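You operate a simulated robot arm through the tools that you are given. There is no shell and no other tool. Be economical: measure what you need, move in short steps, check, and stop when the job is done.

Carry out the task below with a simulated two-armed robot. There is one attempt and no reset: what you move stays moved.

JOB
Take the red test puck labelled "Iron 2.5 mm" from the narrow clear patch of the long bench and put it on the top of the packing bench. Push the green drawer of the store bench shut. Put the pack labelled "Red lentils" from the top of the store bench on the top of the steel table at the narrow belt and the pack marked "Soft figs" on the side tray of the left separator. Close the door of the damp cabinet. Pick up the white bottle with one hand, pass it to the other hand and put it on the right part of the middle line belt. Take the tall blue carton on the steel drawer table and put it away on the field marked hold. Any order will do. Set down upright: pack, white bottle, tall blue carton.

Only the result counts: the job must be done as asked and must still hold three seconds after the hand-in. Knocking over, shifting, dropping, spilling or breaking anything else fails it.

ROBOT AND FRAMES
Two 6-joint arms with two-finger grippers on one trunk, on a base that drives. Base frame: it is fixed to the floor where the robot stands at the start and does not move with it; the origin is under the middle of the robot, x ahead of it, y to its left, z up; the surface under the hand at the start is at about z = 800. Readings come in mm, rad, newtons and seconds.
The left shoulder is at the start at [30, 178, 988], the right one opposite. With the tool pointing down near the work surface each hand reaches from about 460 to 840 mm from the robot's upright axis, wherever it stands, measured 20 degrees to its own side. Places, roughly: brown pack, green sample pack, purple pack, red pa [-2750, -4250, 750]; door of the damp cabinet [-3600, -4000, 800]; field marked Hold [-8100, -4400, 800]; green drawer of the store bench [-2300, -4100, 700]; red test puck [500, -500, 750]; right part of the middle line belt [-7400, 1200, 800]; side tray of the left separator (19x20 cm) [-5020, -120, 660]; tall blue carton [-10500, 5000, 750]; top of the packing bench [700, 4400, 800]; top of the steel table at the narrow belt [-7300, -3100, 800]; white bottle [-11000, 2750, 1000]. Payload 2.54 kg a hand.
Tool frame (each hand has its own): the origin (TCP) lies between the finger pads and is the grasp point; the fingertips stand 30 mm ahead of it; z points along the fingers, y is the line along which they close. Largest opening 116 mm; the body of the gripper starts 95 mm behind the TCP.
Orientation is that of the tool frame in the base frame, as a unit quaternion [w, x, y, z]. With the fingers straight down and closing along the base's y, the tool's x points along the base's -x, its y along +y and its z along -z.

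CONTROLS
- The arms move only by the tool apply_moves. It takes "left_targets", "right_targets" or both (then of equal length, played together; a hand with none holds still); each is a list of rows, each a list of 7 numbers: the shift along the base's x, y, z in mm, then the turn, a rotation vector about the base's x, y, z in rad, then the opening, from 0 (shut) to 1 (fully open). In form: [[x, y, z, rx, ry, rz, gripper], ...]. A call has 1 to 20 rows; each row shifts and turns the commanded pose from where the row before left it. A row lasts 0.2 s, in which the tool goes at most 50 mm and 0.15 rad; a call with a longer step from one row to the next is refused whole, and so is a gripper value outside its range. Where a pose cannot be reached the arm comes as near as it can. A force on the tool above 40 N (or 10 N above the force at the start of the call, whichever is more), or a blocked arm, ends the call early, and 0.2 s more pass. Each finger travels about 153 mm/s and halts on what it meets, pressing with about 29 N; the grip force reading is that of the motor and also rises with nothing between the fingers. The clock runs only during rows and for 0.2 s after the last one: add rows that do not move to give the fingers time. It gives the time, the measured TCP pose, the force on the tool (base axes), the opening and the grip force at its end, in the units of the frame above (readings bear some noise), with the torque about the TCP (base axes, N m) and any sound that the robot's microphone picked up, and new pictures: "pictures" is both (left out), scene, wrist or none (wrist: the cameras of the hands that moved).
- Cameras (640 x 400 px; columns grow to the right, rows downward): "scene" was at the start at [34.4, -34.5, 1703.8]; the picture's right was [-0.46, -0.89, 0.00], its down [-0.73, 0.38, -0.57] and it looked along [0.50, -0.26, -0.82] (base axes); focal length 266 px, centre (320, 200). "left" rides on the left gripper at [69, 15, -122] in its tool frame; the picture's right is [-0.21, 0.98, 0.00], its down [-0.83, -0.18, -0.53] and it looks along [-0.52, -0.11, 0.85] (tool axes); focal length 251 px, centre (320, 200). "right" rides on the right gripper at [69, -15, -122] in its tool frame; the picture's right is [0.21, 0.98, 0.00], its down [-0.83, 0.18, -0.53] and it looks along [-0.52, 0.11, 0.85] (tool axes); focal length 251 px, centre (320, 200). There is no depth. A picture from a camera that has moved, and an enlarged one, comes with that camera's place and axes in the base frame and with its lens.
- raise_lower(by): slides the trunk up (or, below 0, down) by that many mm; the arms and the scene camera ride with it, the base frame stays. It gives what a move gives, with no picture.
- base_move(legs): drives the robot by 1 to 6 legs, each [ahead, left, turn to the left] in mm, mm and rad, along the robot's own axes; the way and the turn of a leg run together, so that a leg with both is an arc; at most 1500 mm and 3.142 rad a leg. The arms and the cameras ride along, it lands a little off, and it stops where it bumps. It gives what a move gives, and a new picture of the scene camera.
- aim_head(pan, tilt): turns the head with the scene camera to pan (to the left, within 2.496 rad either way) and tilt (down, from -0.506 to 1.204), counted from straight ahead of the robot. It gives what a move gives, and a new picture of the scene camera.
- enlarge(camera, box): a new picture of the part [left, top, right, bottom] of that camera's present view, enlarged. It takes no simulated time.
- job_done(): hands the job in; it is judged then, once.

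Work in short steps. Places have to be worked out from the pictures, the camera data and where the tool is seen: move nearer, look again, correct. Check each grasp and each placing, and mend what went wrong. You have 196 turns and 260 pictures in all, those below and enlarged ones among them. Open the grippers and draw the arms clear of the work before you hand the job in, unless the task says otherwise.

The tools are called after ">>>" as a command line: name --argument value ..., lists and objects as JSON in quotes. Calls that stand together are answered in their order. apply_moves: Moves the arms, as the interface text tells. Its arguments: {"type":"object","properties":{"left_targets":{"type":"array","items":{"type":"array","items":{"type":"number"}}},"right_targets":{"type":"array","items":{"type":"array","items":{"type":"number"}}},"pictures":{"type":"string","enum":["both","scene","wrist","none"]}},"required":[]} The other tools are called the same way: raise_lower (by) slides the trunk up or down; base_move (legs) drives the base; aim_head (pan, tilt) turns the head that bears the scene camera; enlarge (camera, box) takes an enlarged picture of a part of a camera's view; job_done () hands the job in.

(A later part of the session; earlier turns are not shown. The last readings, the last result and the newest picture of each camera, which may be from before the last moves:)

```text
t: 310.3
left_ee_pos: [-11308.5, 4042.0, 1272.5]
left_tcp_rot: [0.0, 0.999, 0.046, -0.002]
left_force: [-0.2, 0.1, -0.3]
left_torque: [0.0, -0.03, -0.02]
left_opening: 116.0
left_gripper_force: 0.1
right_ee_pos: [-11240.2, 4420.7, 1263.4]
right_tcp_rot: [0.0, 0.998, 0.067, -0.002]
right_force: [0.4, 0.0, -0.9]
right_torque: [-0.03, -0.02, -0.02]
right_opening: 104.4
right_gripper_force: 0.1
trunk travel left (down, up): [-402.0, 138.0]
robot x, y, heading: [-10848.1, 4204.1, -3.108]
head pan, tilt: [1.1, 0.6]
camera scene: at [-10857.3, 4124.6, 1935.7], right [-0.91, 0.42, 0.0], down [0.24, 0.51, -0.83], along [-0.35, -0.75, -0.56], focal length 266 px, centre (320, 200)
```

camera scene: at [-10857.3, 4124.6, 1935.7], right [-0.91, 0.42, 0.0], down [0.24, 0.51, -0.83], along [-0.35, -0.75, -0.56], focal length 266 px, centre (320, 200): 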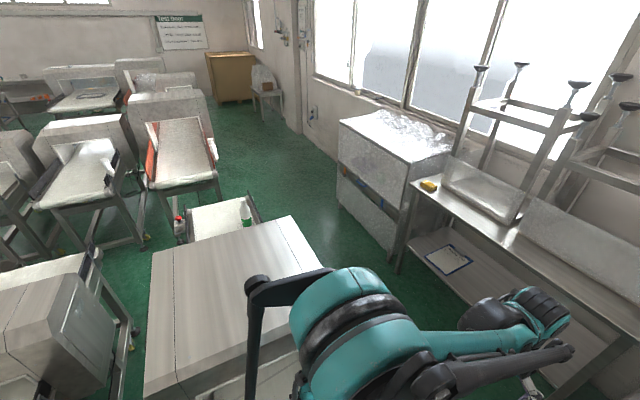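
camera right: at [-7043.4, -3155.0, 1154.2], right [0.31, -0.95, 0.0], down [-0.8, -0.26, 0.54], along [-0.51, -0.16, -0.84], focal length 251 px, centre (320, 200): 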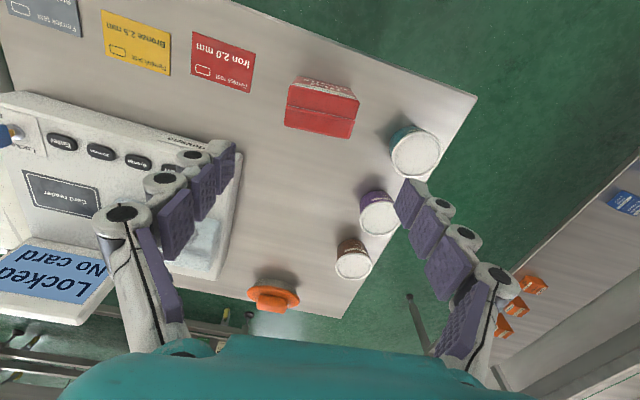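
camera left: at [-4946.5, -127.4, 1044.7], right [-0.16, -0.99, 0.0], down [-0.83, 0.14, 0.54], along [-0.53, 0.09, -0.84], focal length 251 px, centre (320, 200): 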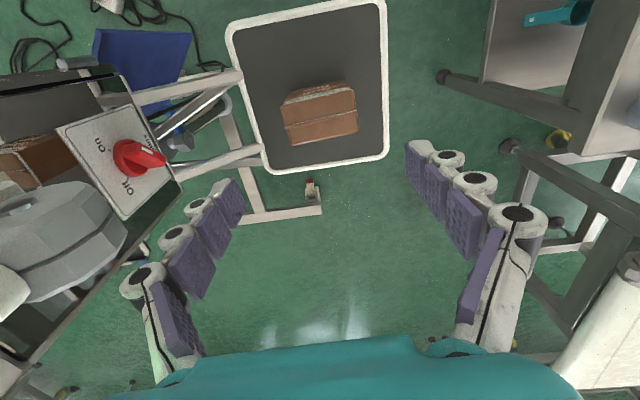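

The bottle stands on the belt's west side at about (-10991, 2705). I turn south, strafe west into the free lane, drive south, then turn to face east.

>>> base_move --legs '[[0, 0, 1.537], [0, -790, 0], [1450, 0, 0]]'

>>> aim_head --pan 0.6 --tilt 0.8

```text
t: 325.0
left_ee_pos: [-11436.4, 2304.5, 1273.2]
left_tcp_rot: [0.002, 0.675, 0.738, -0.001]
left_force: [0.5, 0.2, 0.0]
left_torque: [0.02, -0.03, -0.02]
left_opening: 116.2
left_gripper_force: 0.1
right_ee_pos: [-11815.9, 2373.8, 1262.8]
right_tcp_rot: [0.0, 0.66, 0.751, -0.001]
right_force: [0.5, 0.6, 0.2]
right_torque: [-0.04, -0.01, 0.01]
right_opening: 104.6
right_gripper_force: 0.0
trunk travel left (down, up): [-402.0, 138.0]
robot x, y, heading: [-11601.5, 2766.7, -1.541]
head pan, tilt: [1.1, 0.6]
camera scene: at [-11520.4, 2754.1, 1935.6], right [-0.42, -0.91, 0.0], down [-0.51, 0.24, -0.83], along [0.75, -0.35, -0.56], focal length 266 px, centre (320, 200)
```

scene: 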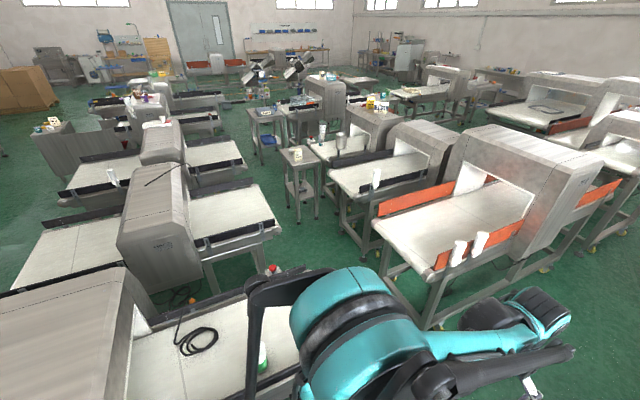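

```text
t: 325.9
left_ee_pos: [-11436.0, 2304.4, 1274.2]
left_tcp_rot: [0.002, 0.674, 0.738, -0.001]
left_force: [-0.6, 0.1, 0.5]
left_torque: [-0.03, 0.01, -0.02]
left_opening: 116.0
left_gripper_force: 0.1
right_ee_pos: [-11816.3, 2373.8, 1262.7]
right_tcp_rot: [0.0, 0.66, 0.752, -0.001]
right_force: [0.3, -0.7, -0.2]
right_torque: [0.01, 0.01, -0.01]
right_opening: 104.3
right_gripper_force: 0.0
trunk travel left (down, up): [-402.0, 138.0]
robot x, y, heading: [-11599.3, 2765.5, -1.535]
head pan, tilt: [0.6, 0.799]
camera scene: at [-11552.5, 2726.9, 1918.8], right [-0.81, -0.59, 0.0], down [-0.42, 0.58, -0.7], along [0.41, -0.56, -0.72], focal length 266 px, centre (320, 200)
```

scene: 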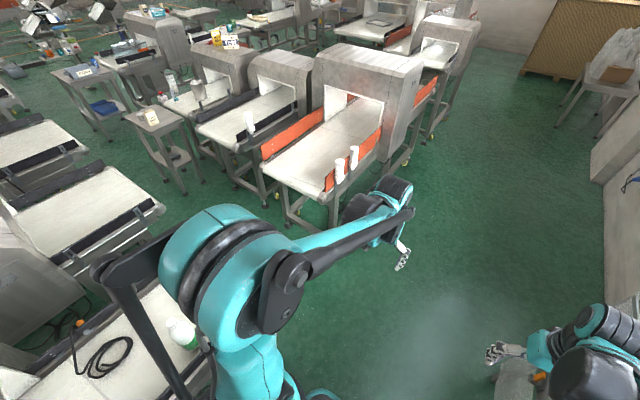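

I go 260 mm further south and turn to face east.

>>> base_move --legs '[[260, 30, 0], [0, 0, 1.535]]'

>>> aim_head --pan 0.3 --tilt 0.9

```text
t: 331.5
left_ee_pos: [-11095.6, 2651.4, 1273.7]
left_tcp_rot: [0.002, -0.027, 1.0, 0.0]
left_force: [0.1, -0.4, 0.1]
left_torque: [0.01, -0.02, 0.0]
left_opening: 116.0
left_gripper_force: 0.0
right_ee_pos: [-11179.4, 2273.5, 1263.0]
right_tcp_rot: [0.0, -0.048, 0.999, 0.0]
right_force: [0.5, 1.2, -0.4]
right_torque: [0.0, 0.01, 0.0]
right_opening: 104.6
right_gripper_force: 0.1
trunk travel left (down, up): [-402.0, 138.0]
robot x, y, heading: [-11559.0, 2507.5, -0.005]
head pan, tilt: [0.6, 0.799]
camera scene: at [-11523.0, 2549.0, 1918.7], right [0.56, -0.83, 0.0], down [-0.59, -0.4, -0.7], along [0.58, 0.39, -0.72], focal length 266 px, centre (320, 200)
```

scene: 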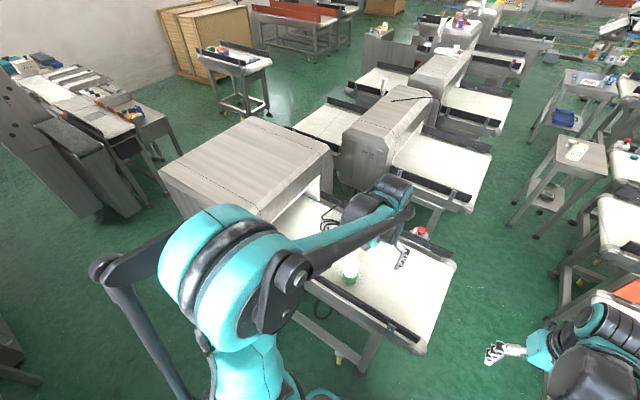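

```text
t: 332.3
left_ee_pos: [-11095.3, 2651.1, 1274.1]
left_tcp_rot: [0.002, -0.027, 1.0, 0.001]
left_force: [0.6, -0.1, -0.2]
left_torque: [-0.01, -0.03, -0.01]
left_opening: 116.3
left_gripper_force: 0.1
right_ee_pos: [-11181.1, 2274.1, 1262.4]
right_tcp_rot: [0.001, -0.047, 0.999, 0.0]
right_force: [-0.9, 0.1, 0.3]
right_torque: [0.02, 0.02, 0.02]
right_opening: 104.5
right_gripper_force: 0.0
trunk travel left (down, up): [-402.0, 138.0]
robot x, y, heading: [-11561.6, 2505.1, -0.008]
head pan, tilt: [0.3, 0.901]
camera scene: at [-11517.6, 2525.8, 1910.9], right [0.29, -0.96, 0.0], down [-0.75, -0.23, -0.62], along [0.59, 0.18, -0.78], focal length 266 px, centre (320, 200)
```

scene: 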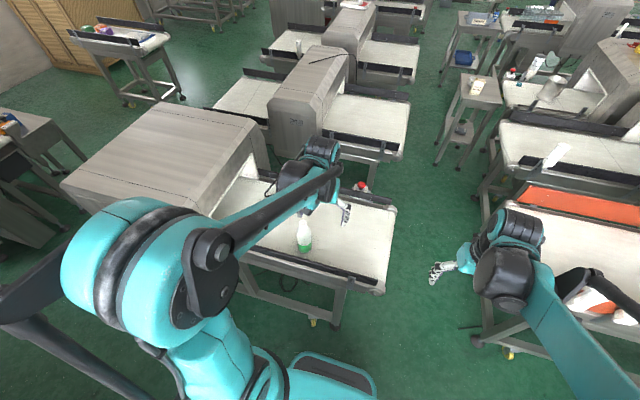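

>>> enlarge --camera "scene" --box '[230, 170, 410, 300]'

>>> enlarge --camera "left" --box '[0, 0, 640, 400]'

```text
3.08 times, centred on (320, 235) of scene
camera zoom: at [-11517.6, 2525.8, 1910.9], right [0.29, -0.96, 0.0], down [-0.75, -0.23, -0.62], along [0.59, 0.18, -0.78], focal length 820 px, centre (320, 92)
```

zoom: 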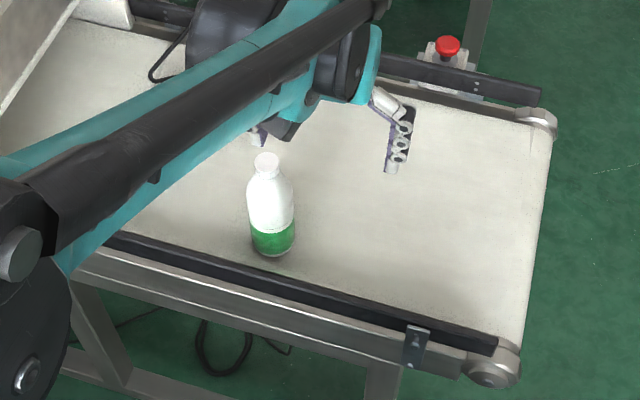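

```text
1.00 times, centred on (320, 200) of left (not enlarged: the box is as wide or as high as the picture)
camera zoom: at [-11165.2, 2663.2, 1396.1], right [0.16, 0.99, 0.0], down [0.83, -0.14, 0.54], along [0.53, -0.09, -0.84], focal length 251 px, centre (320, 200)
```

zoom: 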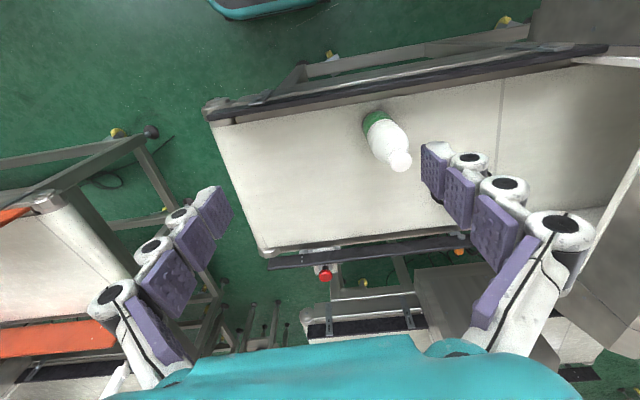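

Triangulation puts the bottle at about (-10977, 2766), base z ≈ 790, top ≈ 1015, diameter ≈ 69. I bring the left hand above it and look.

>>> apply_moves --left_targets '[[30, 29, 0, 0, 0, 0, 1], [30, 29, 0, 0, 0, 0, 1], [30, 29, 0, 0, 0, 0, 1], [28, 29, 0, 0, 0, 0, 1], [0, 0, -45, 0, 0, 0, 1], [0, 0, -45, 0, 0, 0, 1], [0, 0, -45, 0, 0, 0, 1], [0, 0, -45, 0, 0, 0, 1], [0, 0, 0, 0, 0, 0, 1]]' --pictures "wrist"

```text
t: 334.3
left_ee_pos: [-10979.8, 2771.3, 1093.8]
left_tcp_rot: [0.003, -0.027, 1.0, 0.001]
left_force: [-0.4, -0.6, 0.2]
left_torque: [-0.02, -0.03, -0.01]
left_opening: 116.1
left_gripper_force: 0.1
right_ee_pos: [-11180.2, 2274.3, 1262.7]
right_tcp_rot: [0.001, -0.048, 0.999, 0.0]
right_force: [0.4, 0.2, 0.1]
right_torque: [0.01, 0.02, 0.0]
right_opening: 104.3
right_gripper_force: 0.1
trunk travel left (down, up): [-402.0, 138.0]
robot x, y, heading: [-11564.2, 2503.6, -0.007]
head pan, tilt: [0.3, 0.901]
camera left: at [-11049.0, 2783.7, 1215.6], right [0.16, 0.99, 0.0], down [0.83, -0.14, 0.54], along [0.53, -0.09, -0.84], focal length 251 px, centre (320, 200)
```

left: 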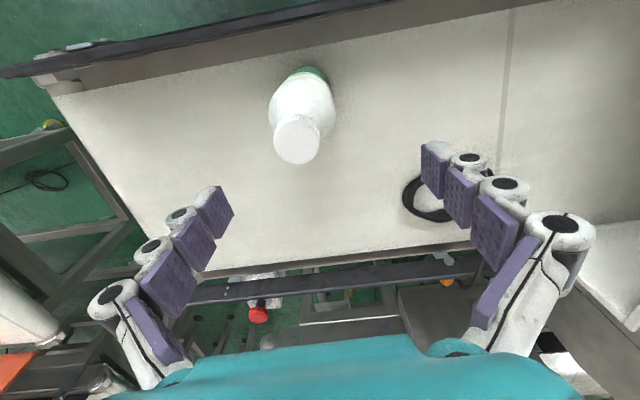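

The bottle axis is at about (-10982, 2752). I correct and lower to grip the body, then close.

>>> apply_moves --left_targets '[[-3, -20, 0, 0, 0, 0, 1], [0, 0, -40, 0, 0, 0, 1], [0, 0, -40, 0, 0, 0, 1], [0, 0, -40, 0, 0, 0, 1], [0, 0, -40, 0, 0, 0, 1], [0, 0, -16, 0, 0, 0, 1], [0, 0, 0, 0, 0, 0, 1]]' --pictures "wrist"

```text
t: 335.5
left_ee_pos: [-10985.0, 2746.4, 955.3]
left_tcp_rot: [0.002, -0.025, 1.0, 0.001]
left_force: [-5.5, -2.8, 35.1]
left_torque: [0.31, 0.04, 0.05]
left_opening: 115.8
left_gripper_force: 0.1
right_ee_pos: [-11181.8, 2273.0, 1263.8]
right_tcp_rot: [0.002, -0.048, 0.999, -0.001]
right_force: [0.6, 0.0, 0.6]
right_torque: [0.02, 0.03, 0.01]
right_opening: 104.5
right_gripper_force: 0.0
trunk travel left (down, up): [-402.0, 138.0]
robot x, y, heading: [-11560.9, 2507.3, -0.003]
head pan, tilt: [0.3, 0.901]
stopped in row 5 (left hand): the force on the tool passed its limit at 176 N (the readings are from after the stop); the commanded pose is now the measured one
camera left: at [-11054.0, 2759.6, 1077.5], right [0.16, 0.99, 0.0], down [0.83, -0.14, 0.54], along [0.53, -0.09, -0.84], focal length 251 px, centre (320, 200)
```

left: 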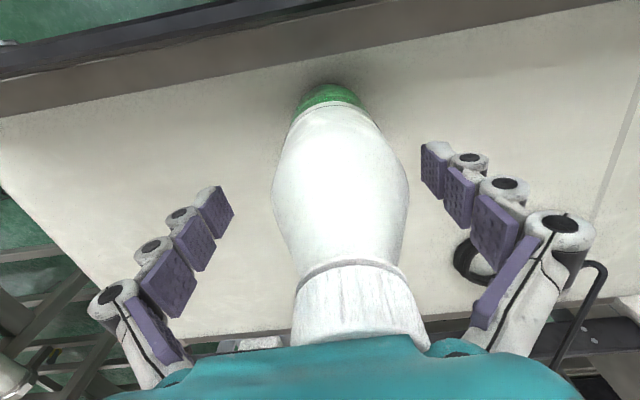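

The palm touched the cap: the bottle top is nearer z 1050. I rise 10 mm, correct sideways, and close on the upper body.

>>> apply_moves --left_targets '[[0, 0, 12, 0, 0, 0, 1], [5, 9, 0, 0, 0, 0, 1], [0, 0, 0, 0, 0, 0, 0.4], [0, 0, 0, 0, 0, 0, 0.4], [0, 0, 0, 0, 0, 0, 0.4], [0, 0, 0, 0, 0, 0, 0.4]]' --pictures "both"

```text
t: 336.9
left_ee_pos: [-10976.3, 2757.5, 964.8]
left_tcp_rot: [0.003, -0.027, 1.0, 0.0]
left_force: [2.9, 3.0, 6.6]
left_torque: [0.1, -0.21, -0.01]
left_opening: 58.8
left_gripper_force: 29.2
right_ee_pos: [-11179.5, 2274.4, 1263.3]
right_tcp_rot: [0.001, -0.047, 0.999, -0.001]
right_force: [-0.3, -0.1, 0.0]
right_torque: [-0.02, 0.01, 0.0]
right_opening: 104.4
right_gripper_force: 0.1
trunk travel left (down, up): [-402.0, 138.0]
robot x, y, heading: [-11562.0, 2507.9, -0.001]
head pan, tilt: [0.3, 0.901]
camera scene: at [-11517.4, 2526.0, 1910.9], right [0.29, -0.96, 0.0], down [-0.75, -0.23, -0.62], along [0.59, 0.18, -0.78], focal length 266 px, centre (320, 200)
camera left: at [-11046.2, 2769.9, 1086.1], right [0.16, 0.99, 0.0], down [0.83, -0.14, 0.54], along [0.53, -0.09, -0.84], focal length 251 px, centre (320, 200)
```

scene: 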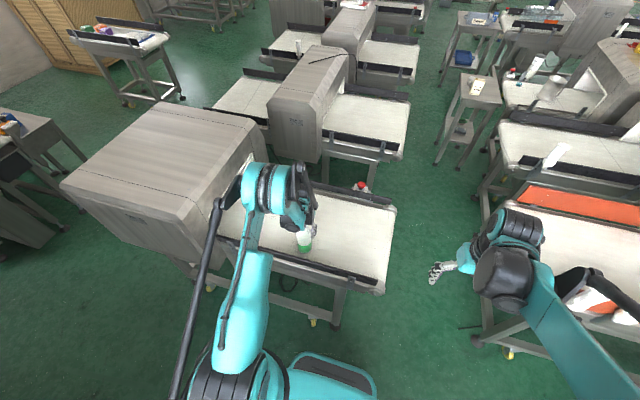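
left: 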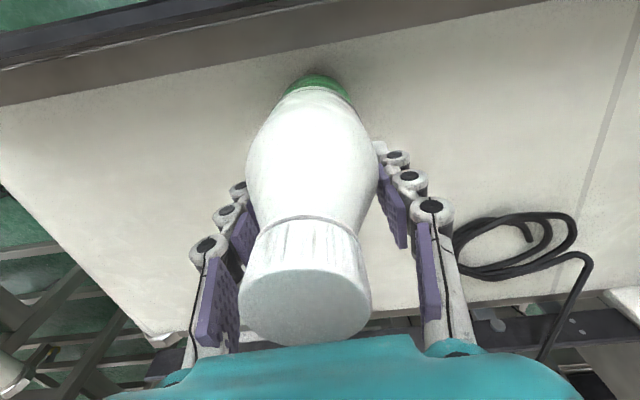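

Gripped at 59 mm. I lift a little and check that it holds.

>>> apply_moves --left_targets '[[0, 0, 15, 0, 0, 0, 0.4], [0, 0, 30, 0, 0, 0, 0.4], [0, 0, 40, 0, 0, 0, 0.4], [0, 0, 0, 0, 0, 0, 0.4]]' --pictures "both"

```text
t: 337.9
left_ee_pos: [-10972.9, 2758.6, 1049.8]
left_tcp_rot: [0.0, -0.027, 1.0, 0.001]
left_force: [0.9, 0.4, -4.6]
left_torque: [-0.03, -0.04, 0.02]
left_opening: 58.7
left_gripper_force: 28.8
right_ee_pos: [-11179.0, 2274.2, 1263.6]
right_tcp_rot: [0.0, -0.047, 0.999, -0.001]
right_force: [-0.5, -0.1, 0.4]
right_torque: [-0.02, 0.03, 0.03]
right_opening: 104.3
right_gripper_force: 0.1
trunk travel left (down, up): [-402.0, 138.0]
robot x, y, heading: [-11559.0, 2505.2, -0.003]
head pan, tilt: [0.3, 0.901]
camera scene: at [-11515.8, 2526.4, 1910.7], right [0.29, -0.96, 0.0], down [-0.75, -0.23, -0.62], along [0.59, 0.18, -0.78], focal length 266 px, centre (320, 200)
camera left: at [-11043.8, 2770.5, 1171.9], right [0.16, 0.99, 0.0], down [0.83, -0.14, 0.54], along [0.53, -0.09, -0.84], focal length 251 px, centre (320, 200)
```

scene: 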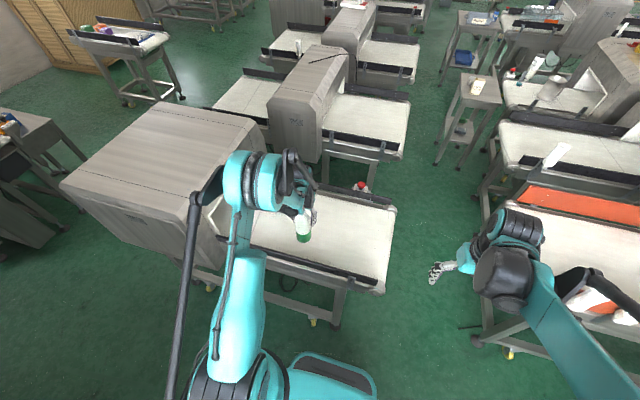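
left: 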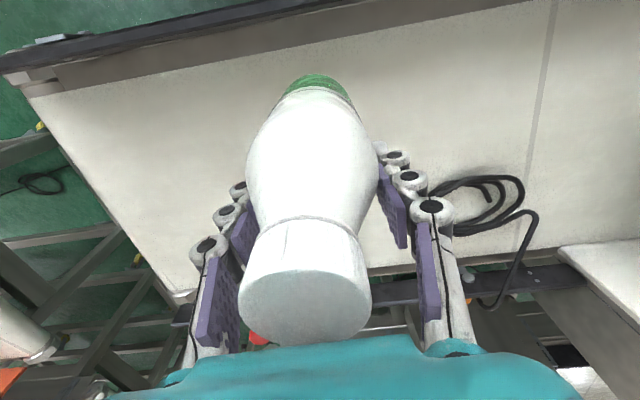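

The bottle is held. I raise it and bring it in front of the robot, while the right hand tilts 45° forward in preparation for taking it by the lower body.

>>> apply_moves --left_targets '[[0, 0, 40, 0, 0, 0, 0.4], [0, 0, 40, 0, 0, 0, 0.4], [0, 0, 40, 0, 0, 0, 0.4], [0, 0, 40, 0, 0, 0, 0.4], [0, 0, 40, 0, 0, 0, 0.4], [9, -31, 0, 0, 0, 0, 0.4], [9, -31, 0, 0, 0, 0, 0.4], [9, -31, 0, 0, 0, 0, 0.4], [9, -31, 0, 0, 0, 0, 0.4], [9, -31, 0, 0, 0, 0, 0.4], [9, -31, 0, 0, 0, 0, 0.4], [9, -31, 0, 0, 0, 0, 0.4], [0, 0, 0, 0, 0, 0, 0.4]]' --right_targets '[[20, 0, -20, 0, -0.131, 0, 1], [20, 0, -20, 0, -0.131, 0, 1], [20, 0, -20, 0, -0.131, 0, 1], [20, 0, -20, 0, -0.131, 0, 1], [20, 0, -20, 0, -0.131, 0, 1], [20, 0, -20, 0, -0.131, 0, 1], [3, 0, 0, 0, 0, 0, 1], [0, 0, 0, 0, 0, 0, 1], [0, 0, 0, 0, 0, 0, 1], [0, 0, 0, 0, 0, 0, 1], [0, 0, 0, 0, 0, 0, 1], [0, 0, 0, 0, 0, 0, 1], [0, 0, 0, 0, 0, 0, 1]]' --pictures "both"

```text
t: 340.7
left_ee_pos: [-10914.1, 2539.7, 1250.6]
left_tcp_rot: [0.001, -0.027, 1.0, 0.0]
left_force: [0.3, 0.4, -4.8]
left_torque: [-0.02, -0.05, -0.02]
left_opening: 58.6
left_gripper_force: 29.0
right_ee_pos: [-11037.2, 2274.4, 1186.7]
right_tcp_rot: [0.384, -0.044, 0.922, -0.019]
right_force: [0.2, 1.0, -0.6]
right_torque: [-0.01, 0.0, -0.02]
right_opening: 116.1
right_gripper_force: 0.1
right hand out of reach, approached as far as the arm can: row 5, 6
trunk travel left (down, up): [-402.0, 138.0]
robot x, y, heading: [-11560.5, 2505.3, -0.003]
head pan, tilt: [0.3, 0.901]
camera scene: at [-11517.1, 2527.1, 1910.8], right [0.29, -0.96, 0.0], down [-0.75, -0.23, -0.62], along [0.59, 0.18, -0.78], focal length 266 px, centre (320, 200)
camera right: at [-11171.7, 2253.3, 1223.8], right [-0.21, 0.95, -0.22], down [0.19, 0.26, 0.95], along [0.96, 0.16, -0.24], focal length 251 px, centre (320, 200)
camera left: at [-10983.9, 2553.1, 1372.0], right [0.16, 0.99, 0.0], down [0.83, -0.14, 0.54], along [0.53, -0.09, -0.84], focal length 251 px, centre (320, 200)
```

scene: 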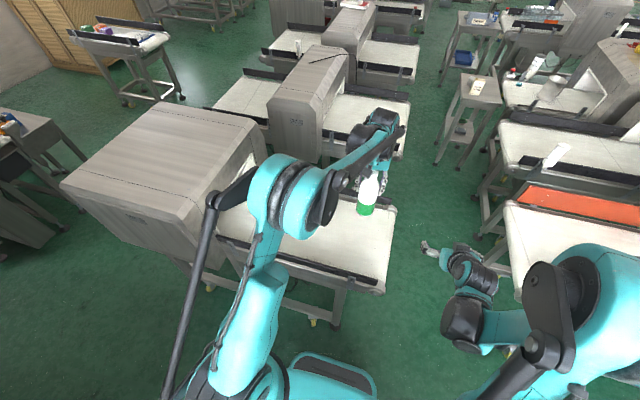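
right: 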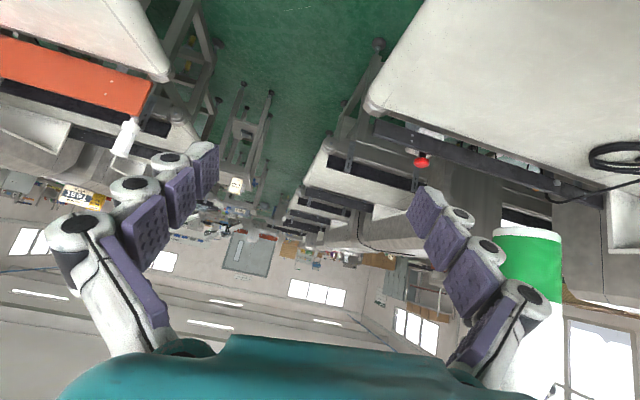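
left: 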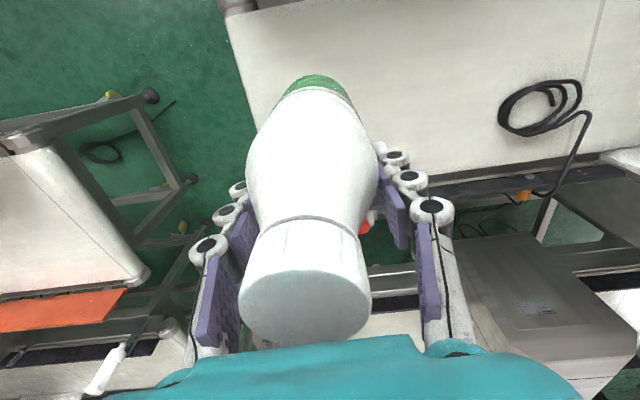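

The bottle base works out about 126 mm below the left TCP. I raise it slightly, tilt the right hand further to 60°, and line it up behind the bottle.

>>> apply_moves --left_targets '[[0, 0, 20, 0, 0, 0, 0.4], [0, 0, 0, 0, 0, 0, 0.4], [0, 0, 0, 0, 0, 0, 0.4], [0, 0, 0, 0, 0, 0, 0.4], [0, 0, 0, 0, 0, 0, 0.4], [0, 0, 0, 0, 0, 0, 0.4], [0, 0, 0, 0, 0, 0, 0.4], [0, 0, 0, 0, 0, 0, 0.4]]' --right_targets '[[0, 0, 0, 0, -0.13, 0, 1], [0, 0, 0, 0, -0.13, 0, 1], [0, 45, 0, 0, 0, 0, 1], [0, 45, 0, 0, 0, 0, 1], [0, 45, 0, 0, 0, 0, 1], [0, 45, 0, 0, 0, 0, 1], [0, 45, 0, 0, 0, 0, 1], [0, 40, 0, 0, 0, 0, 1]]' --pictures "both"

```text
t: 342.5
left_ee_pos: [-10914.0, 2540.6, 1269.0]
left_tcp_rot: [0.001, -0.027, 1.0, -0.001]
left_force: [0.5, -0.2, -4.3]
left_torque: [-0.03, -0.07, 0.01]
left_opening: 58.7
left_gripper_force: 29.0
right_ee_pos: [-11010.3, 2534.1, 1244.2]
right_tcp_rot: [0.5, -0.04, 0.865, -0.025]
right_force: [0.3, 0.6, -0.2]
right_torque: [-0.03, 0.04, -0.05]
right_opening: 115.9
right_gripper_force: 0.1
right hand out of reach, approached as far as the arm can: row 1, 2, 4
trunk travel left (down, up): [-402.0, 138.0]
robot x, y, heading: [-11559.1, 2503.6, -0.007]
head pan, tilt: [0.3, 0.901]
camera scene: at [-11515.8, 2528.0, 1910.8], right [0.29, -0.96, 0.0], down [-0.75, -0.23, -0.62], along [0.59, 0.18, -0.78], focal length 266 px, centre (320, 200)
camera right: at [-11150.8, 2513.8, 1247.9], right [-0.15, 0.95, -0.27], down [-0.06, 0.26, 0.96], along [0.99, 0.16, 0.02], focal length 251 px, centre (320, 200)
camera left: at [-10983.6, 2554.3, 1391.2], right [0.16, 0.99, 0.0], down [0.83, -0.14, 0.54], along [0.53, -0.09, -0.84], focal length 251 px, centre (320, 200)
```

scene: 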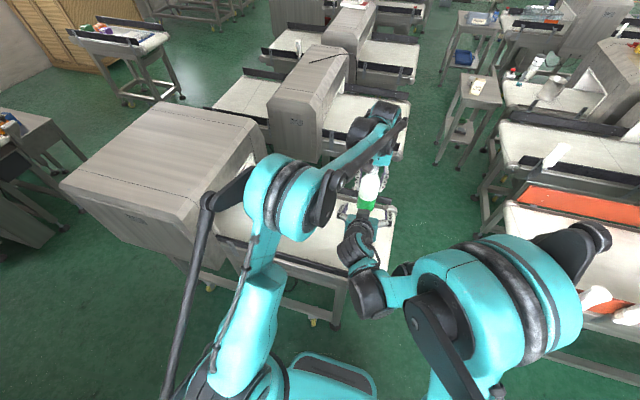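
right: 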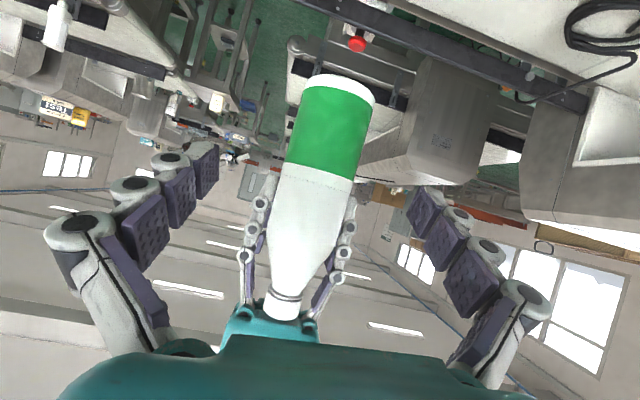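
left: 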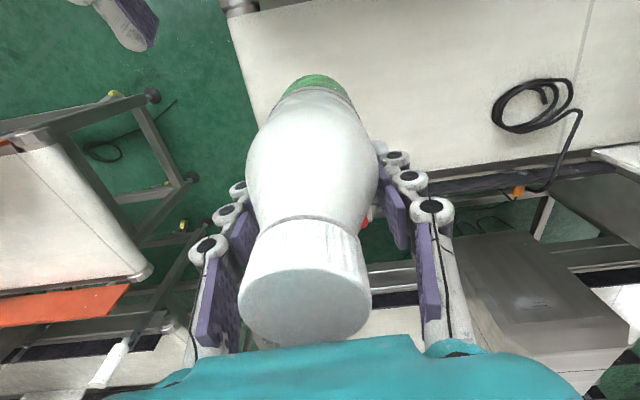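

The view is very clear: left fingers hold the upper part, the label part is free. I raise the bottle 54 mm so the right fingers meet the lower body, then advance the right hand.

>>> apply_moves --left_targets '[[0, 0, 27, 0, 0, 0, 0.4], [0, 0, 27, 0, 0, 0, 0.4], [0, 0, 0, 0, 0, 0, 0.4], [0, 0, 0, 0, 0, 0, 0.4], [0, 0, 0, 0, 0, 0, 0.4], [0, 0, 0, 0, 0, 0, 0.4], [0, 0, 0, 0, 0, 0, 0.4]]' --right_targets '[[0, 0, 0, 0, 0, 0, 1], [0, 0, 0, 0, 0, 0, 1], [0, 0, 0, 0, 0, 0, 1], [24, 2, 0, 0, 0, 0, 1], [24, 2, 0, 0, 0, 0, 1], [24, 2, 0, 0, 0, 0, 1], [0, 0, 0, 0, 0, 0, 1]]' --pictures "both"

```text
t: 344.1
left_ee_pos: [-10911.7, 2540.1, 1324.0]
left_tcp_rot: [0.002, -0.027, 1.0, 0.0]
left_force: [0.5, -0.6, -4.4]
left_torque: [0.03, -0.05, 0.02]
left_opening: 59.0
left_gripper_force: 28.3
right_ee_pos: [-10939.2, 2537.6, 1245.6]
right_tcp_rot: [0.5, -0.04, 0.865, -0.025]
right_force: [1.0, -0.3, -0.2]
right_torque: [-0.01, 0.0, -0.02]
right_opening: 115.9
right_gripper_force: 0.1
trunk travel left (down, up): [-402.0, 138.0]
robot x, y, heading: [-11561.0, 2508.8, -0.007]
head pan, tilt: [0.3, 0.901]
camera scene: at [-11517.3, 2525.9, 1910.8], right [0.29, -0.96, 0.0], down [-0.75, -0.23, -0.62], along [0.59, 0.18, -0.78], focal length 266 px, centre (320, 200)
camera right: at [-11079.8, 2516.2, 1248.8], right [-0.15, 0.95, -0.27], down [-0.06, 0.26, 0.96], along [0.99, 0.16, 0.02], focal length 251 px, centre (320, 200)
camera left: at [-10982.2, 2551.7, 1445.5], right [0.16, 0.99, 0.0], down [0.83, -0.14, 0.54], along [0.53, -0.09, -0.84], focal length 251 px, centre (320, 200)
```

scene: 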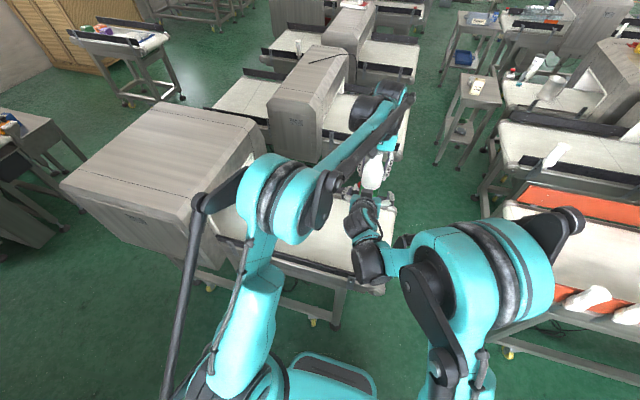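
right: 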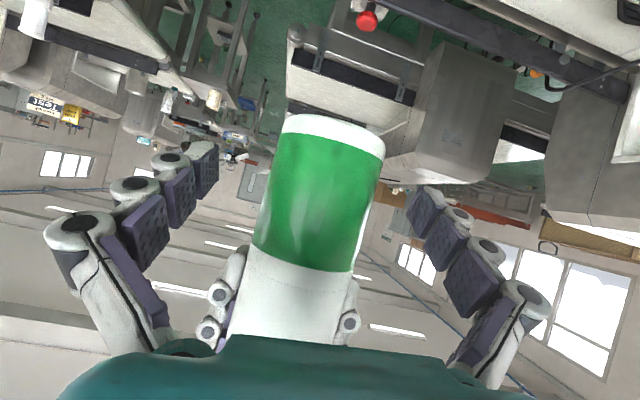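
left: 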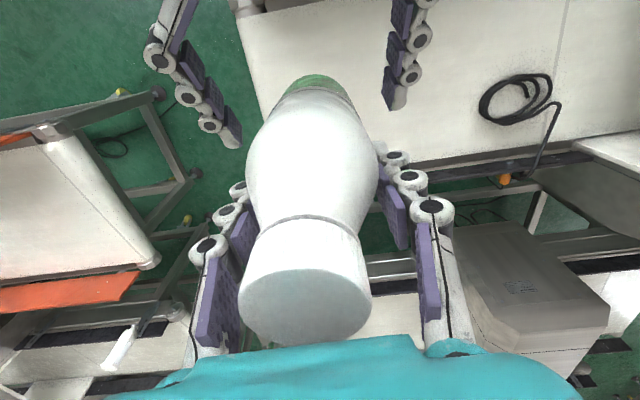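

Aligned. I advance the last 25 mm and close the right hand on the lower body, keeping the left hold.

>>> apply_moves --right_targets '[[12, 1, 0, 0, 0, 0, 1], [13, 1, 0, 0, 0, 0, 1], [0, 0, 0, 0, 0, 0, 0.75], [0, 0, 0, 0, 0, 0, 0.45], [0, 0, 0, 0, 0, 0, 0.45], [0, 0, 0, 0, 0, 0, 0.45], [0, 0, 0, 0, 0, 0, 0.45]]' --pictures "wrist"

```text
t: 345.7
left_ee_pos: [-10912.2, 2539.7, 1323.6]
left_tcp_rot: [0.001, -0.028, 1.0, 0.0]
left_force: [5.5, 0.5, -6.8]
left_torque: [-0.35, -0.38, 0.06]
left_opening: 58.8
left_gripper_force: 29.2
right_ee_pos: [-10914.2, 2537.8, 1245.9]
right_tcp_rot: [0.499, -0.041, 0.865, -0.024]
right_force: [-5.6, -0.2, 2.2]
right_torque: [0.39, -0.12, -0.09]
right_opening: 60.8
right_gripper_force: 29.2
trunk travel left (down, up): [-402.0, 138.0]
robot x, y, heading: [-11561.1, 2504.7, -0.005]
head pan, tilt: [0.3, 0.901]
camera right: at [-11053.7, 2518.1, 1249.5], right [-0.15, 0.95, -0.27], down [-0.06, 0.26, 0.96], along [0.99, 0.16, 0.02], focal length 251 px, centre (320, 200)
```

right: 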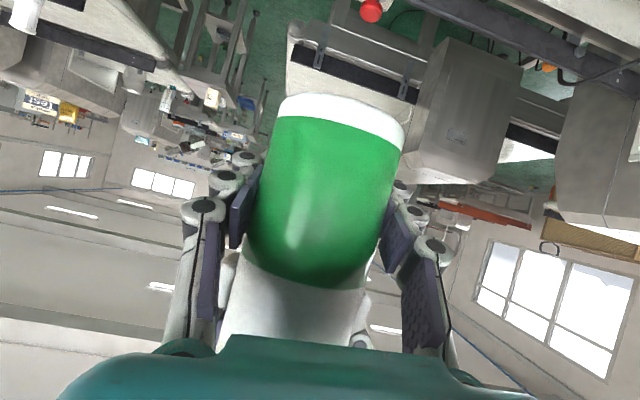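

The right hand holds the bottle at 61 mm. Now I open the left hand and lift it straight up off the bottle.

>>> apply_moves --left_targets '[[0, 0, 0, 0, 0, 0, 0.7], [0, 0, 0, 0, 0, 0, 1], [0, 0, 0, 0, 0, 0, 1], [0, 0, 25, 0, 0, 0, 1], [0, 0, 40, 0, 0, 0, 1], [0, 0, 40, 0, 0, 0, 1], [0, 0, 40, 0, 0, 0, 1], [0, 40, 0, 0, 0, 0, 1], [0, 45, 0, 0, 0, 0, 1], [0, 45, 0, 0, 0, 0, 1], [0, 45, 0, 0, 0, 0, 1]]' --pictures "both"

```text
t: 348.1
left_ee_pos: [-10914.3, 2716.1, 1469.9]
left_tcp_rot: [0.001, -0.027, 1.0, -0.001]
left_force: [-0.1, 0.5, -0.1]
left_torque: [-0.07, -0.02, -0.03]
left_opening: 115.9
left_gripper_force: 0.1
right_ee_pos: [-10912.7, 2540.8, 1246.5]
right_tcp_rot: [0.499, -0.042, 0.865, -0.024]
right_force: [0.9, 0.0, -0.5]
right_torque: [-0.03, -0.06, -0.03]
right_opening: 59.8
right_gripper_force: 28.6
trunk travel left (down, up): [-402.0, 138.0]
robot x, y, heading: [-11560.7, 2504.5, -0.005]
head pan, tilt: [0.3, 0.901]
camera scene: at [-11516.1, 2528.9, 1910.7], right [0.29, -0.96, 0.0], down [-0.75, -0.23, -0.62], along [0.59, 0.18, -0.78], focal length 266 px, centre (320, 200)
camera left: at [-10983.1, 2728.6, 1592.5], right [0.16, 0.99, 0.0], down [0.83, -0.14, 0.54], along [0.53, -0.09, -0.84], focal length 251 px, centre (320, 200)
```

scene: 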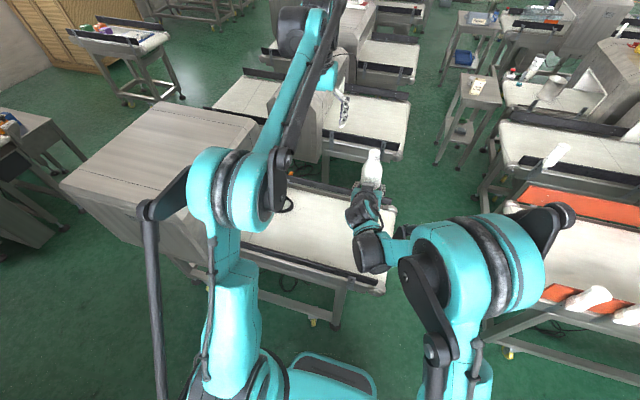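
left: 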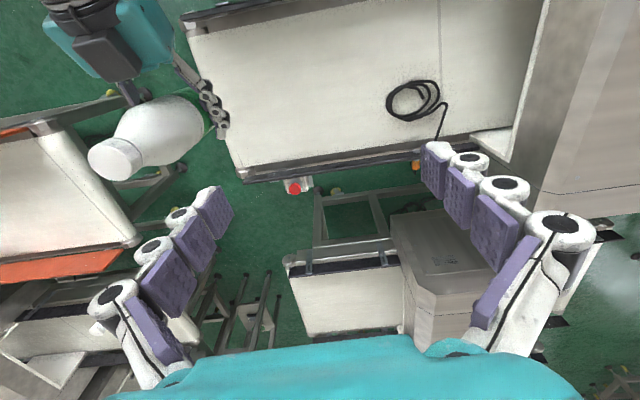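

The bottle has been handed over and is secure. I look east to find the middle line belt.

>>> aim_head --pan -0.3 --tilt 0.3

>>> enlarge --camera "scene" --box '[180, 100, 500, 300]'

```text
t: 349.1
left_ee_pos: [-10914.2, 2713.7, 1470.3]
left_tcp_rot: [0.001, -0.027, 1.0, 0.0]
left_force: [-0.7, -0.1, 0.1]
left_torque: [0.0, -0.01, 0.01]
left_opening: 115.9
left_gripper_force: 0.1
right_ee_pos: [-10913.4, 2540.0, 1245.8]
right_tcp_rot: [0.5, -0.04, 0.865, -0.025]
right_force: [1.0, -0.2, -0.4]
right_torque: [0.0, -0.11, -0.02]
right_opening: 59.9
right_gripper_force: 29.2
trunk travel left (down, up): [-402.0, 138.0]
robot x, y, heading: [-11557.7, 2504.0, -0.001]
head pan, tilt: [-0.3, 0.3]
camera scene: at [-11499.5, 2476.6, 1963.0], right [-0.3, -0.95, 0.0], down [-0.28, 0.09, -0.95], along [0.91, -0.29, -0.3], focal length 266 px, centre (320, 200)
```

scene: 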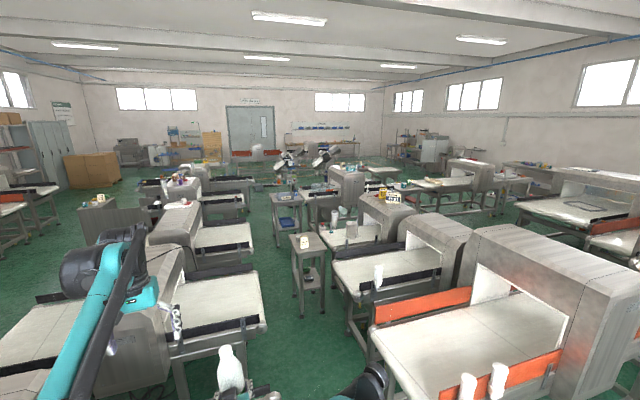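

```text
2.00 times, centred on (340, 200) of scene
camera zoom: at [-11499.5, 2476.6, 1963.0], right [-0.3, -0.95, 0.0], down [-0.28, 0.09, -0.95], along [0.91, -0.29, -0.3], focal length 533 px, centre (280, 200)
```

zoom: 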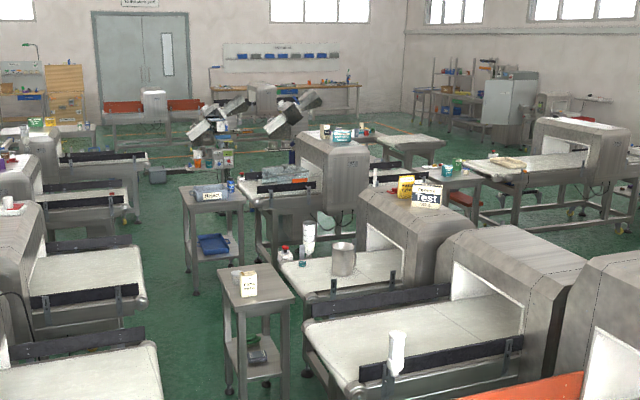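

The middle belt target is best reached from its east side via the southern aisle. The carton is near here, so I take it first with the left hand. I draw both hands in, then move south of the belt, turn north, and look.

>>> apply_moves --left_targets '[[-40, 0, -25, 0, 0, 0, 1], [-40, 0, -25, 0, 0, 0, 1], [-40, 0, -25, 0, 0, 0, 1], [-40, 0, -25, 0, 0, 0, 1], [-10, 0, 0, 0, 0, 0, 1], [0, 0, 0, 0, 0, 0, 1]]' --right_targets '[[-20, -30, 5, 0, 0, 0, 0.45], [-20, -30, 5, 0, 0, 0, 0.45], [-20, -30, 5, 0, 0, 0, 0.45], [-20, -30, 5, 0, 0, 0, 0.45], [0, -30, 0, 0, 0, 0, 0.45], [0, 0, 0, 0, 0, 0, 0.45]]' --pictures "none"

>>> base_move --legs '[[-80, -600, 0], [0, 0, 1.571], [1450, 0, 0], [650, 0, 0]]'

>>> aim_head --pan -0.6 --tilt 0.6

```text
t: 350.5
left_ee_pos: [-11085.7, 2714.2, 1369.1]
left_tcp_rot: [0.001, -0.027, 1.0, 0.001]
left_force: [0.1, 0.3, 0.2]
left_torque: [-0.03, -0.04, 0.0]
left_opening: 115.8
left_gripper_force: 0.1
right_ee_pos: [-10995.1, 2391.9, 1266.8]
right_tcp_rot: [0.499, -0.041, 0.865, -0.024]
right_force: [-0.1, -0.8, -4.6]
right_torque: [-0.03, -0.08, 0.0]
right_opening: 59.8
right_gripper_force: 29.2
trunk travel left (down, up): [-402.0, 138.0]
robot x, y, heading: [-11560.5, 2505.1, 0.003]
head pan, tilt: [-0.3, 0.3]
```

```text
t: 367.8
left_ee_pos: [-11767.6, 4537.4, 1370.8]
left_tcp_rot: [-0.001, 0.711, -0.703, -0.001]
left_force: [0.6, 0.5, -0.1]
left_torque: [0.01, -0.03, 0.0]
left_opening: 116.0
left_gripper_force: 0.0
right_ee_pos: [-11443.5, 4614.1, 1267.1]
right_tcp_rot: [-0.378, 0.628, -0.597, -0.328]
right_force: [0.0, 0.1, -4.3]
right_torque: [0.08, 0.0, -0.01]
right_opening: 59.0
right_gripper_force: 29.0
trunk travel left (down, up): [-402.0, 138.0]
robot x, y, heading: [-11577.0, 4053.1, 1.529]
head pan, tilt: [-0.3, 0.3]
camera scene: at [-11548.6, 4111.3, 1963.1], right [0.94, -0.34, 0.0], down [-0.1, -0.28, -0.96], along [0.32, 0.9, -0.3], focal length 266 px, centre (320, 200)
```

scene: 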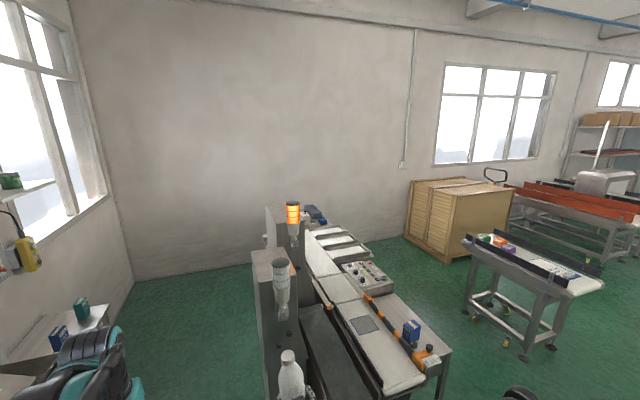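

```text
t: 368.6
left_ee_pos: [-11768.6, 4536.5, 1371.2]
left_tcp_rot: [-0.001, 0.711, -0.703, 0.0]
left_force: [-0.6, -0.3, -0.5]
left_torque: [0.03, 0.02, -0.04]
left_opening: 116.0
left_gripper_force: 0.0
right_ee_pos: [-11443.6, 4613.9, 1267.0]
right_tcp_rot: [-0.378, 0.627, -0.597, -0.328]
right_force: [0.2, 0.1, -4.3]
right_torque: [0.03, -0.06, -0.02]
right_opening: 59.2
right_gripper_force: 29.2
trunk travel left (down, up): [-402.0, 138.0]
robot x, y, heading: [-11579.8, 4052.2, 1.523]
head pan, tilt: [-0.6, 0.6]
camera scene: at [-11527.2, 4094.0, 1935.7], right [0.8, -0.6, 0.0], down [-0.34, -0.45, -0.83], along [0.5, 0.66, -0.56], focal length 266 px, centre (320, 200)
```

scene: 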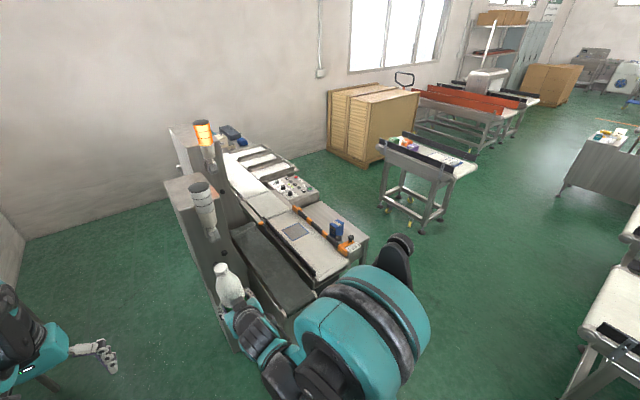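

The carton triangulates to about (-10620, 5112), resting near z 705 on the drawer table, best reached from the east. I drive there: right along the aisle, turn west, and strafe north.

>>> base_move --legs '[[0, 0, 0.048], [250, -1000, 0], [0, -750, 0], [0, 0, 1.571], [0, -850, 0]]'

>>> aim_head --pan 0.1 --tilt 0.8

```text
t: 385.9
left_ee_pos: [-10280.7, 4949.3, 1369.9]
left_tcp_rot: [0.0, 1.0, 0.028, -0.001]
left_force: [-0.2, -0.4, 0.1]
left_torque: [0.01, 0.02, -0.02]
left_opening: 116.0
left_gripper_force: 0.0
right_ee_pos: [-10370.7, 5272.6, 1267.8]
right_tcp_rot: [-0.024, 0.865, 0.041, -0.5]
right_force: [-0.2, 0.7, -4.3]
right_torque: [0.01, 0.08, -0.01]
right_opening: 58.9
right_gripper_force: 28.4
trunk travel left (down, up): [-402.0, 138.0]
robot x, y, heading: [-9809.4, 5157.3, 3.136]
head pan, tilt: [-0.6, 0.6]
camera scene: at [-9848.7, 5207.8, 1935.6], right [0.57, 0.82, 0.0], down [0.47, -0.32, -0.82], along [-0.68, 0.47, -0.57], focal length 266 px, centre (320, 200)
```

scene: 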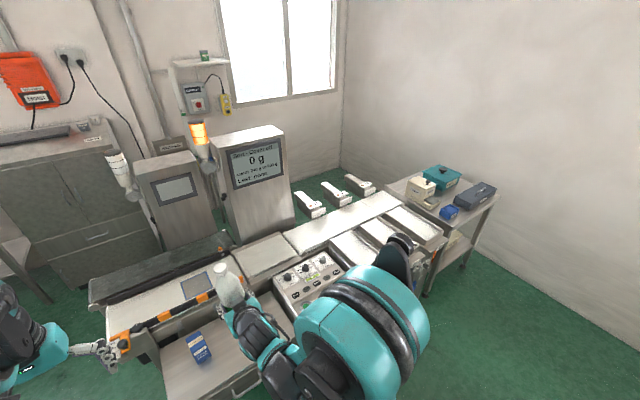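

```text
t: 387.0
left_ee_pos: [-10279.7, 4949.1, 1370.9]
left_tcp_rot: [0.0, 1.0, 0.028, 0.0]
left_force: [0.0, -0.1, -0.4]
left_torque: [0.0, -0.02, -0.01]
left_opening: 115.8
left_gripper_force: 0.1
right_ee_pos: [-10370.4, 5272.7, 1266.4]
right_tcp_rot: [-0.024, 0.865, 0.041, -0.5]
right_force: [0.3, -0.4, -4.0]
right_torque: [0.0, 0.05, -0.02]
right_opening: 59.2
right_gripper_force: 28.6
trunk travel left (down, up): [-402.0, 138.0]
robot x, y, heading: [-9804.2, 5156.0, 3.135]
head pan, tilt: [0.099, 0.799]
camera scene: at [-9856.3, 5150.1, 1918.7], right [-0.1, 1.0, 0.0], down [0.71, 0.07, -0.7], along [-0.69, -0.07, -0.72], focal length 266 px, centre (320, 200)
```

scene: 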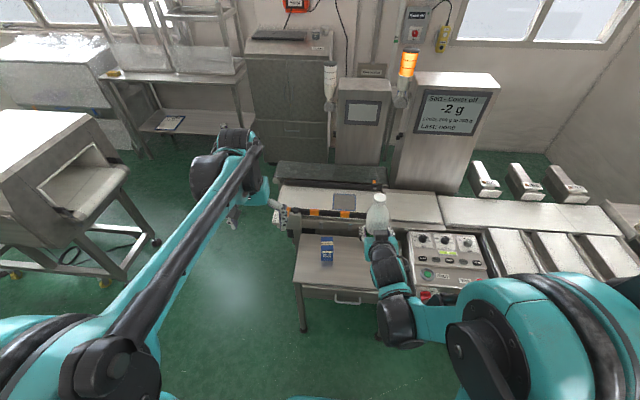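

Carton confirmed near (-10614, 5108). I move to about (-10010, 5290) so it lies 20° left, then lower the trunk partway.

>>> base_move --legs '[[0, -130, 0], [200, 0, 0]]'

>>> raise_lower --by -200

>>> aim_head --pan 0.15 --tilt 0.95

```text
t: 389.5
left_ee_pos: [-10482.8, 5075.9, 1370.5]
left_tcp_rot: [0.001, 1.0, 0.029, -0.001]
left_force: [0.1, 0.9, -0.1]
left_torque: [-0.01, 0.0, 0.01]
left_opening: 116.2
left_gripper_force: 0.0
right_ee_pos: [-10572.3, 5399.8, 1267.4]
right_tcp_rot: [-0.023, 0.865, 0.042, -0.5]
right_force: [-0.6, -1.0, -4.8]
right_torque: [-0.04, 0.04, 0.03]
right_opening: 59.1
right_gripper_force: 29.6
trunk travel left (down, up): [-402.0, 138.0]
robot x, y, heading: [-10007.1, 5287.9, 3.142]
head pan, tilt: [0.099, 0.799]
camera scene: at [-10058.5, 5277.8, 1918.7], right [-0.1, 1.0, 0.0], down [0.71, 0.07, -0.7], along [-0.69, -0.07, -0.72], focal length 266 px, centre (320, 200)
```

scene: 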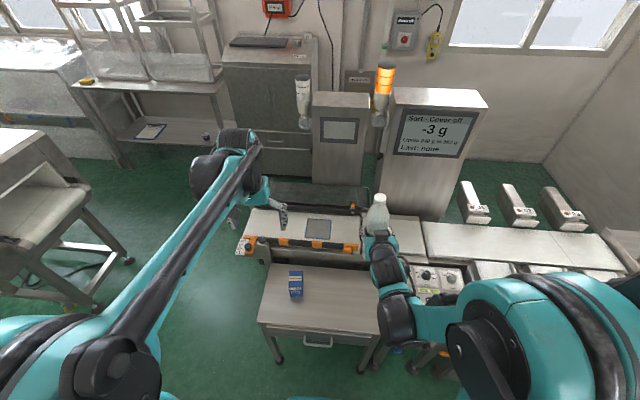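

```text
t: 391.7
left_ee_pos: [-10481.3, 5075.0, 1169.7]
left_tcp_rot: [-0.001, 1.0, 0.028, -0.001]
left_force: [-0.4, -0.1, -0.3]
left_torque: [-0.01, 0.01, 0.02]
left_opening: 116.0
left_gripper_force: 0.1
right_ee_pos: [-10573.5, 5397.1, 1067.8]
right_tcp_rot: [-0.024, 0.865, 0.042, -0.5]
right_force: [-1.3, 0.2, -3.9]
right_torque: [0.0, 0.06, 0.02]
right_opening: 59.0
right_gripper_force: 29.2
trunk travel left (down, up): [-202.0, 338.0]
robot x, y, heading: [-10009.8, 5288.7, 3.141]
head pan, tilt: [0.099, 0.799]
```

```text
t: 392.4
left_ee_pos: [-10482.2, 5075.8, 1169.3]
left_tcp_rot: [0.0, 1.0, 0.029, -0.001]
left_force: [-0.5, 0.1, 0.9]
left_torque: [-0.01, 0.0, 0.02]
left_opening: 116.0
left_gripper_force: 0.1
right_ee_pos: [-10573.4, 5397.7, 1066.8]
right_tcp_rot: [-0.024, 0.865, 0.042, -0.5]
right_force: [0.7, 0.0, -4.3]
right_torque: [0.01, 0.09, 0.01]
right_opening: 59.2
right_gripper_force: 28.6
trunk travel left (down, up): [-202.0, 338.0]
robot x, y, heading: [-10009.0, 5285.5, 3.143]
head pan, tilt: [0.15, 0.949]
camera scene: at [-10050.1, 5274.4, 1707.2], right [-0.15, 0.99, 0.0], down [0.8, 0.12, -0.58], along [-0.58, -0.09, -0.81], focal length 266 px, centre (320, 200)
```

scene: 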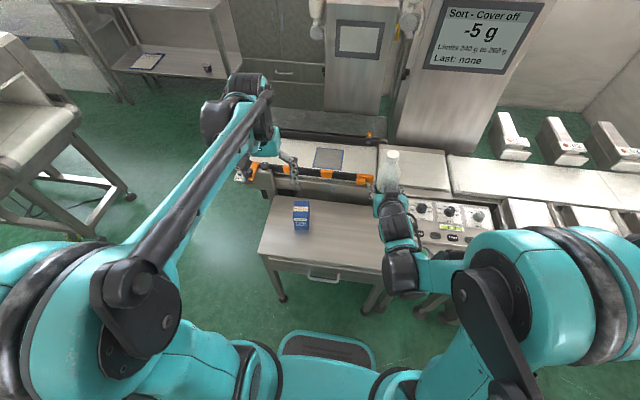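

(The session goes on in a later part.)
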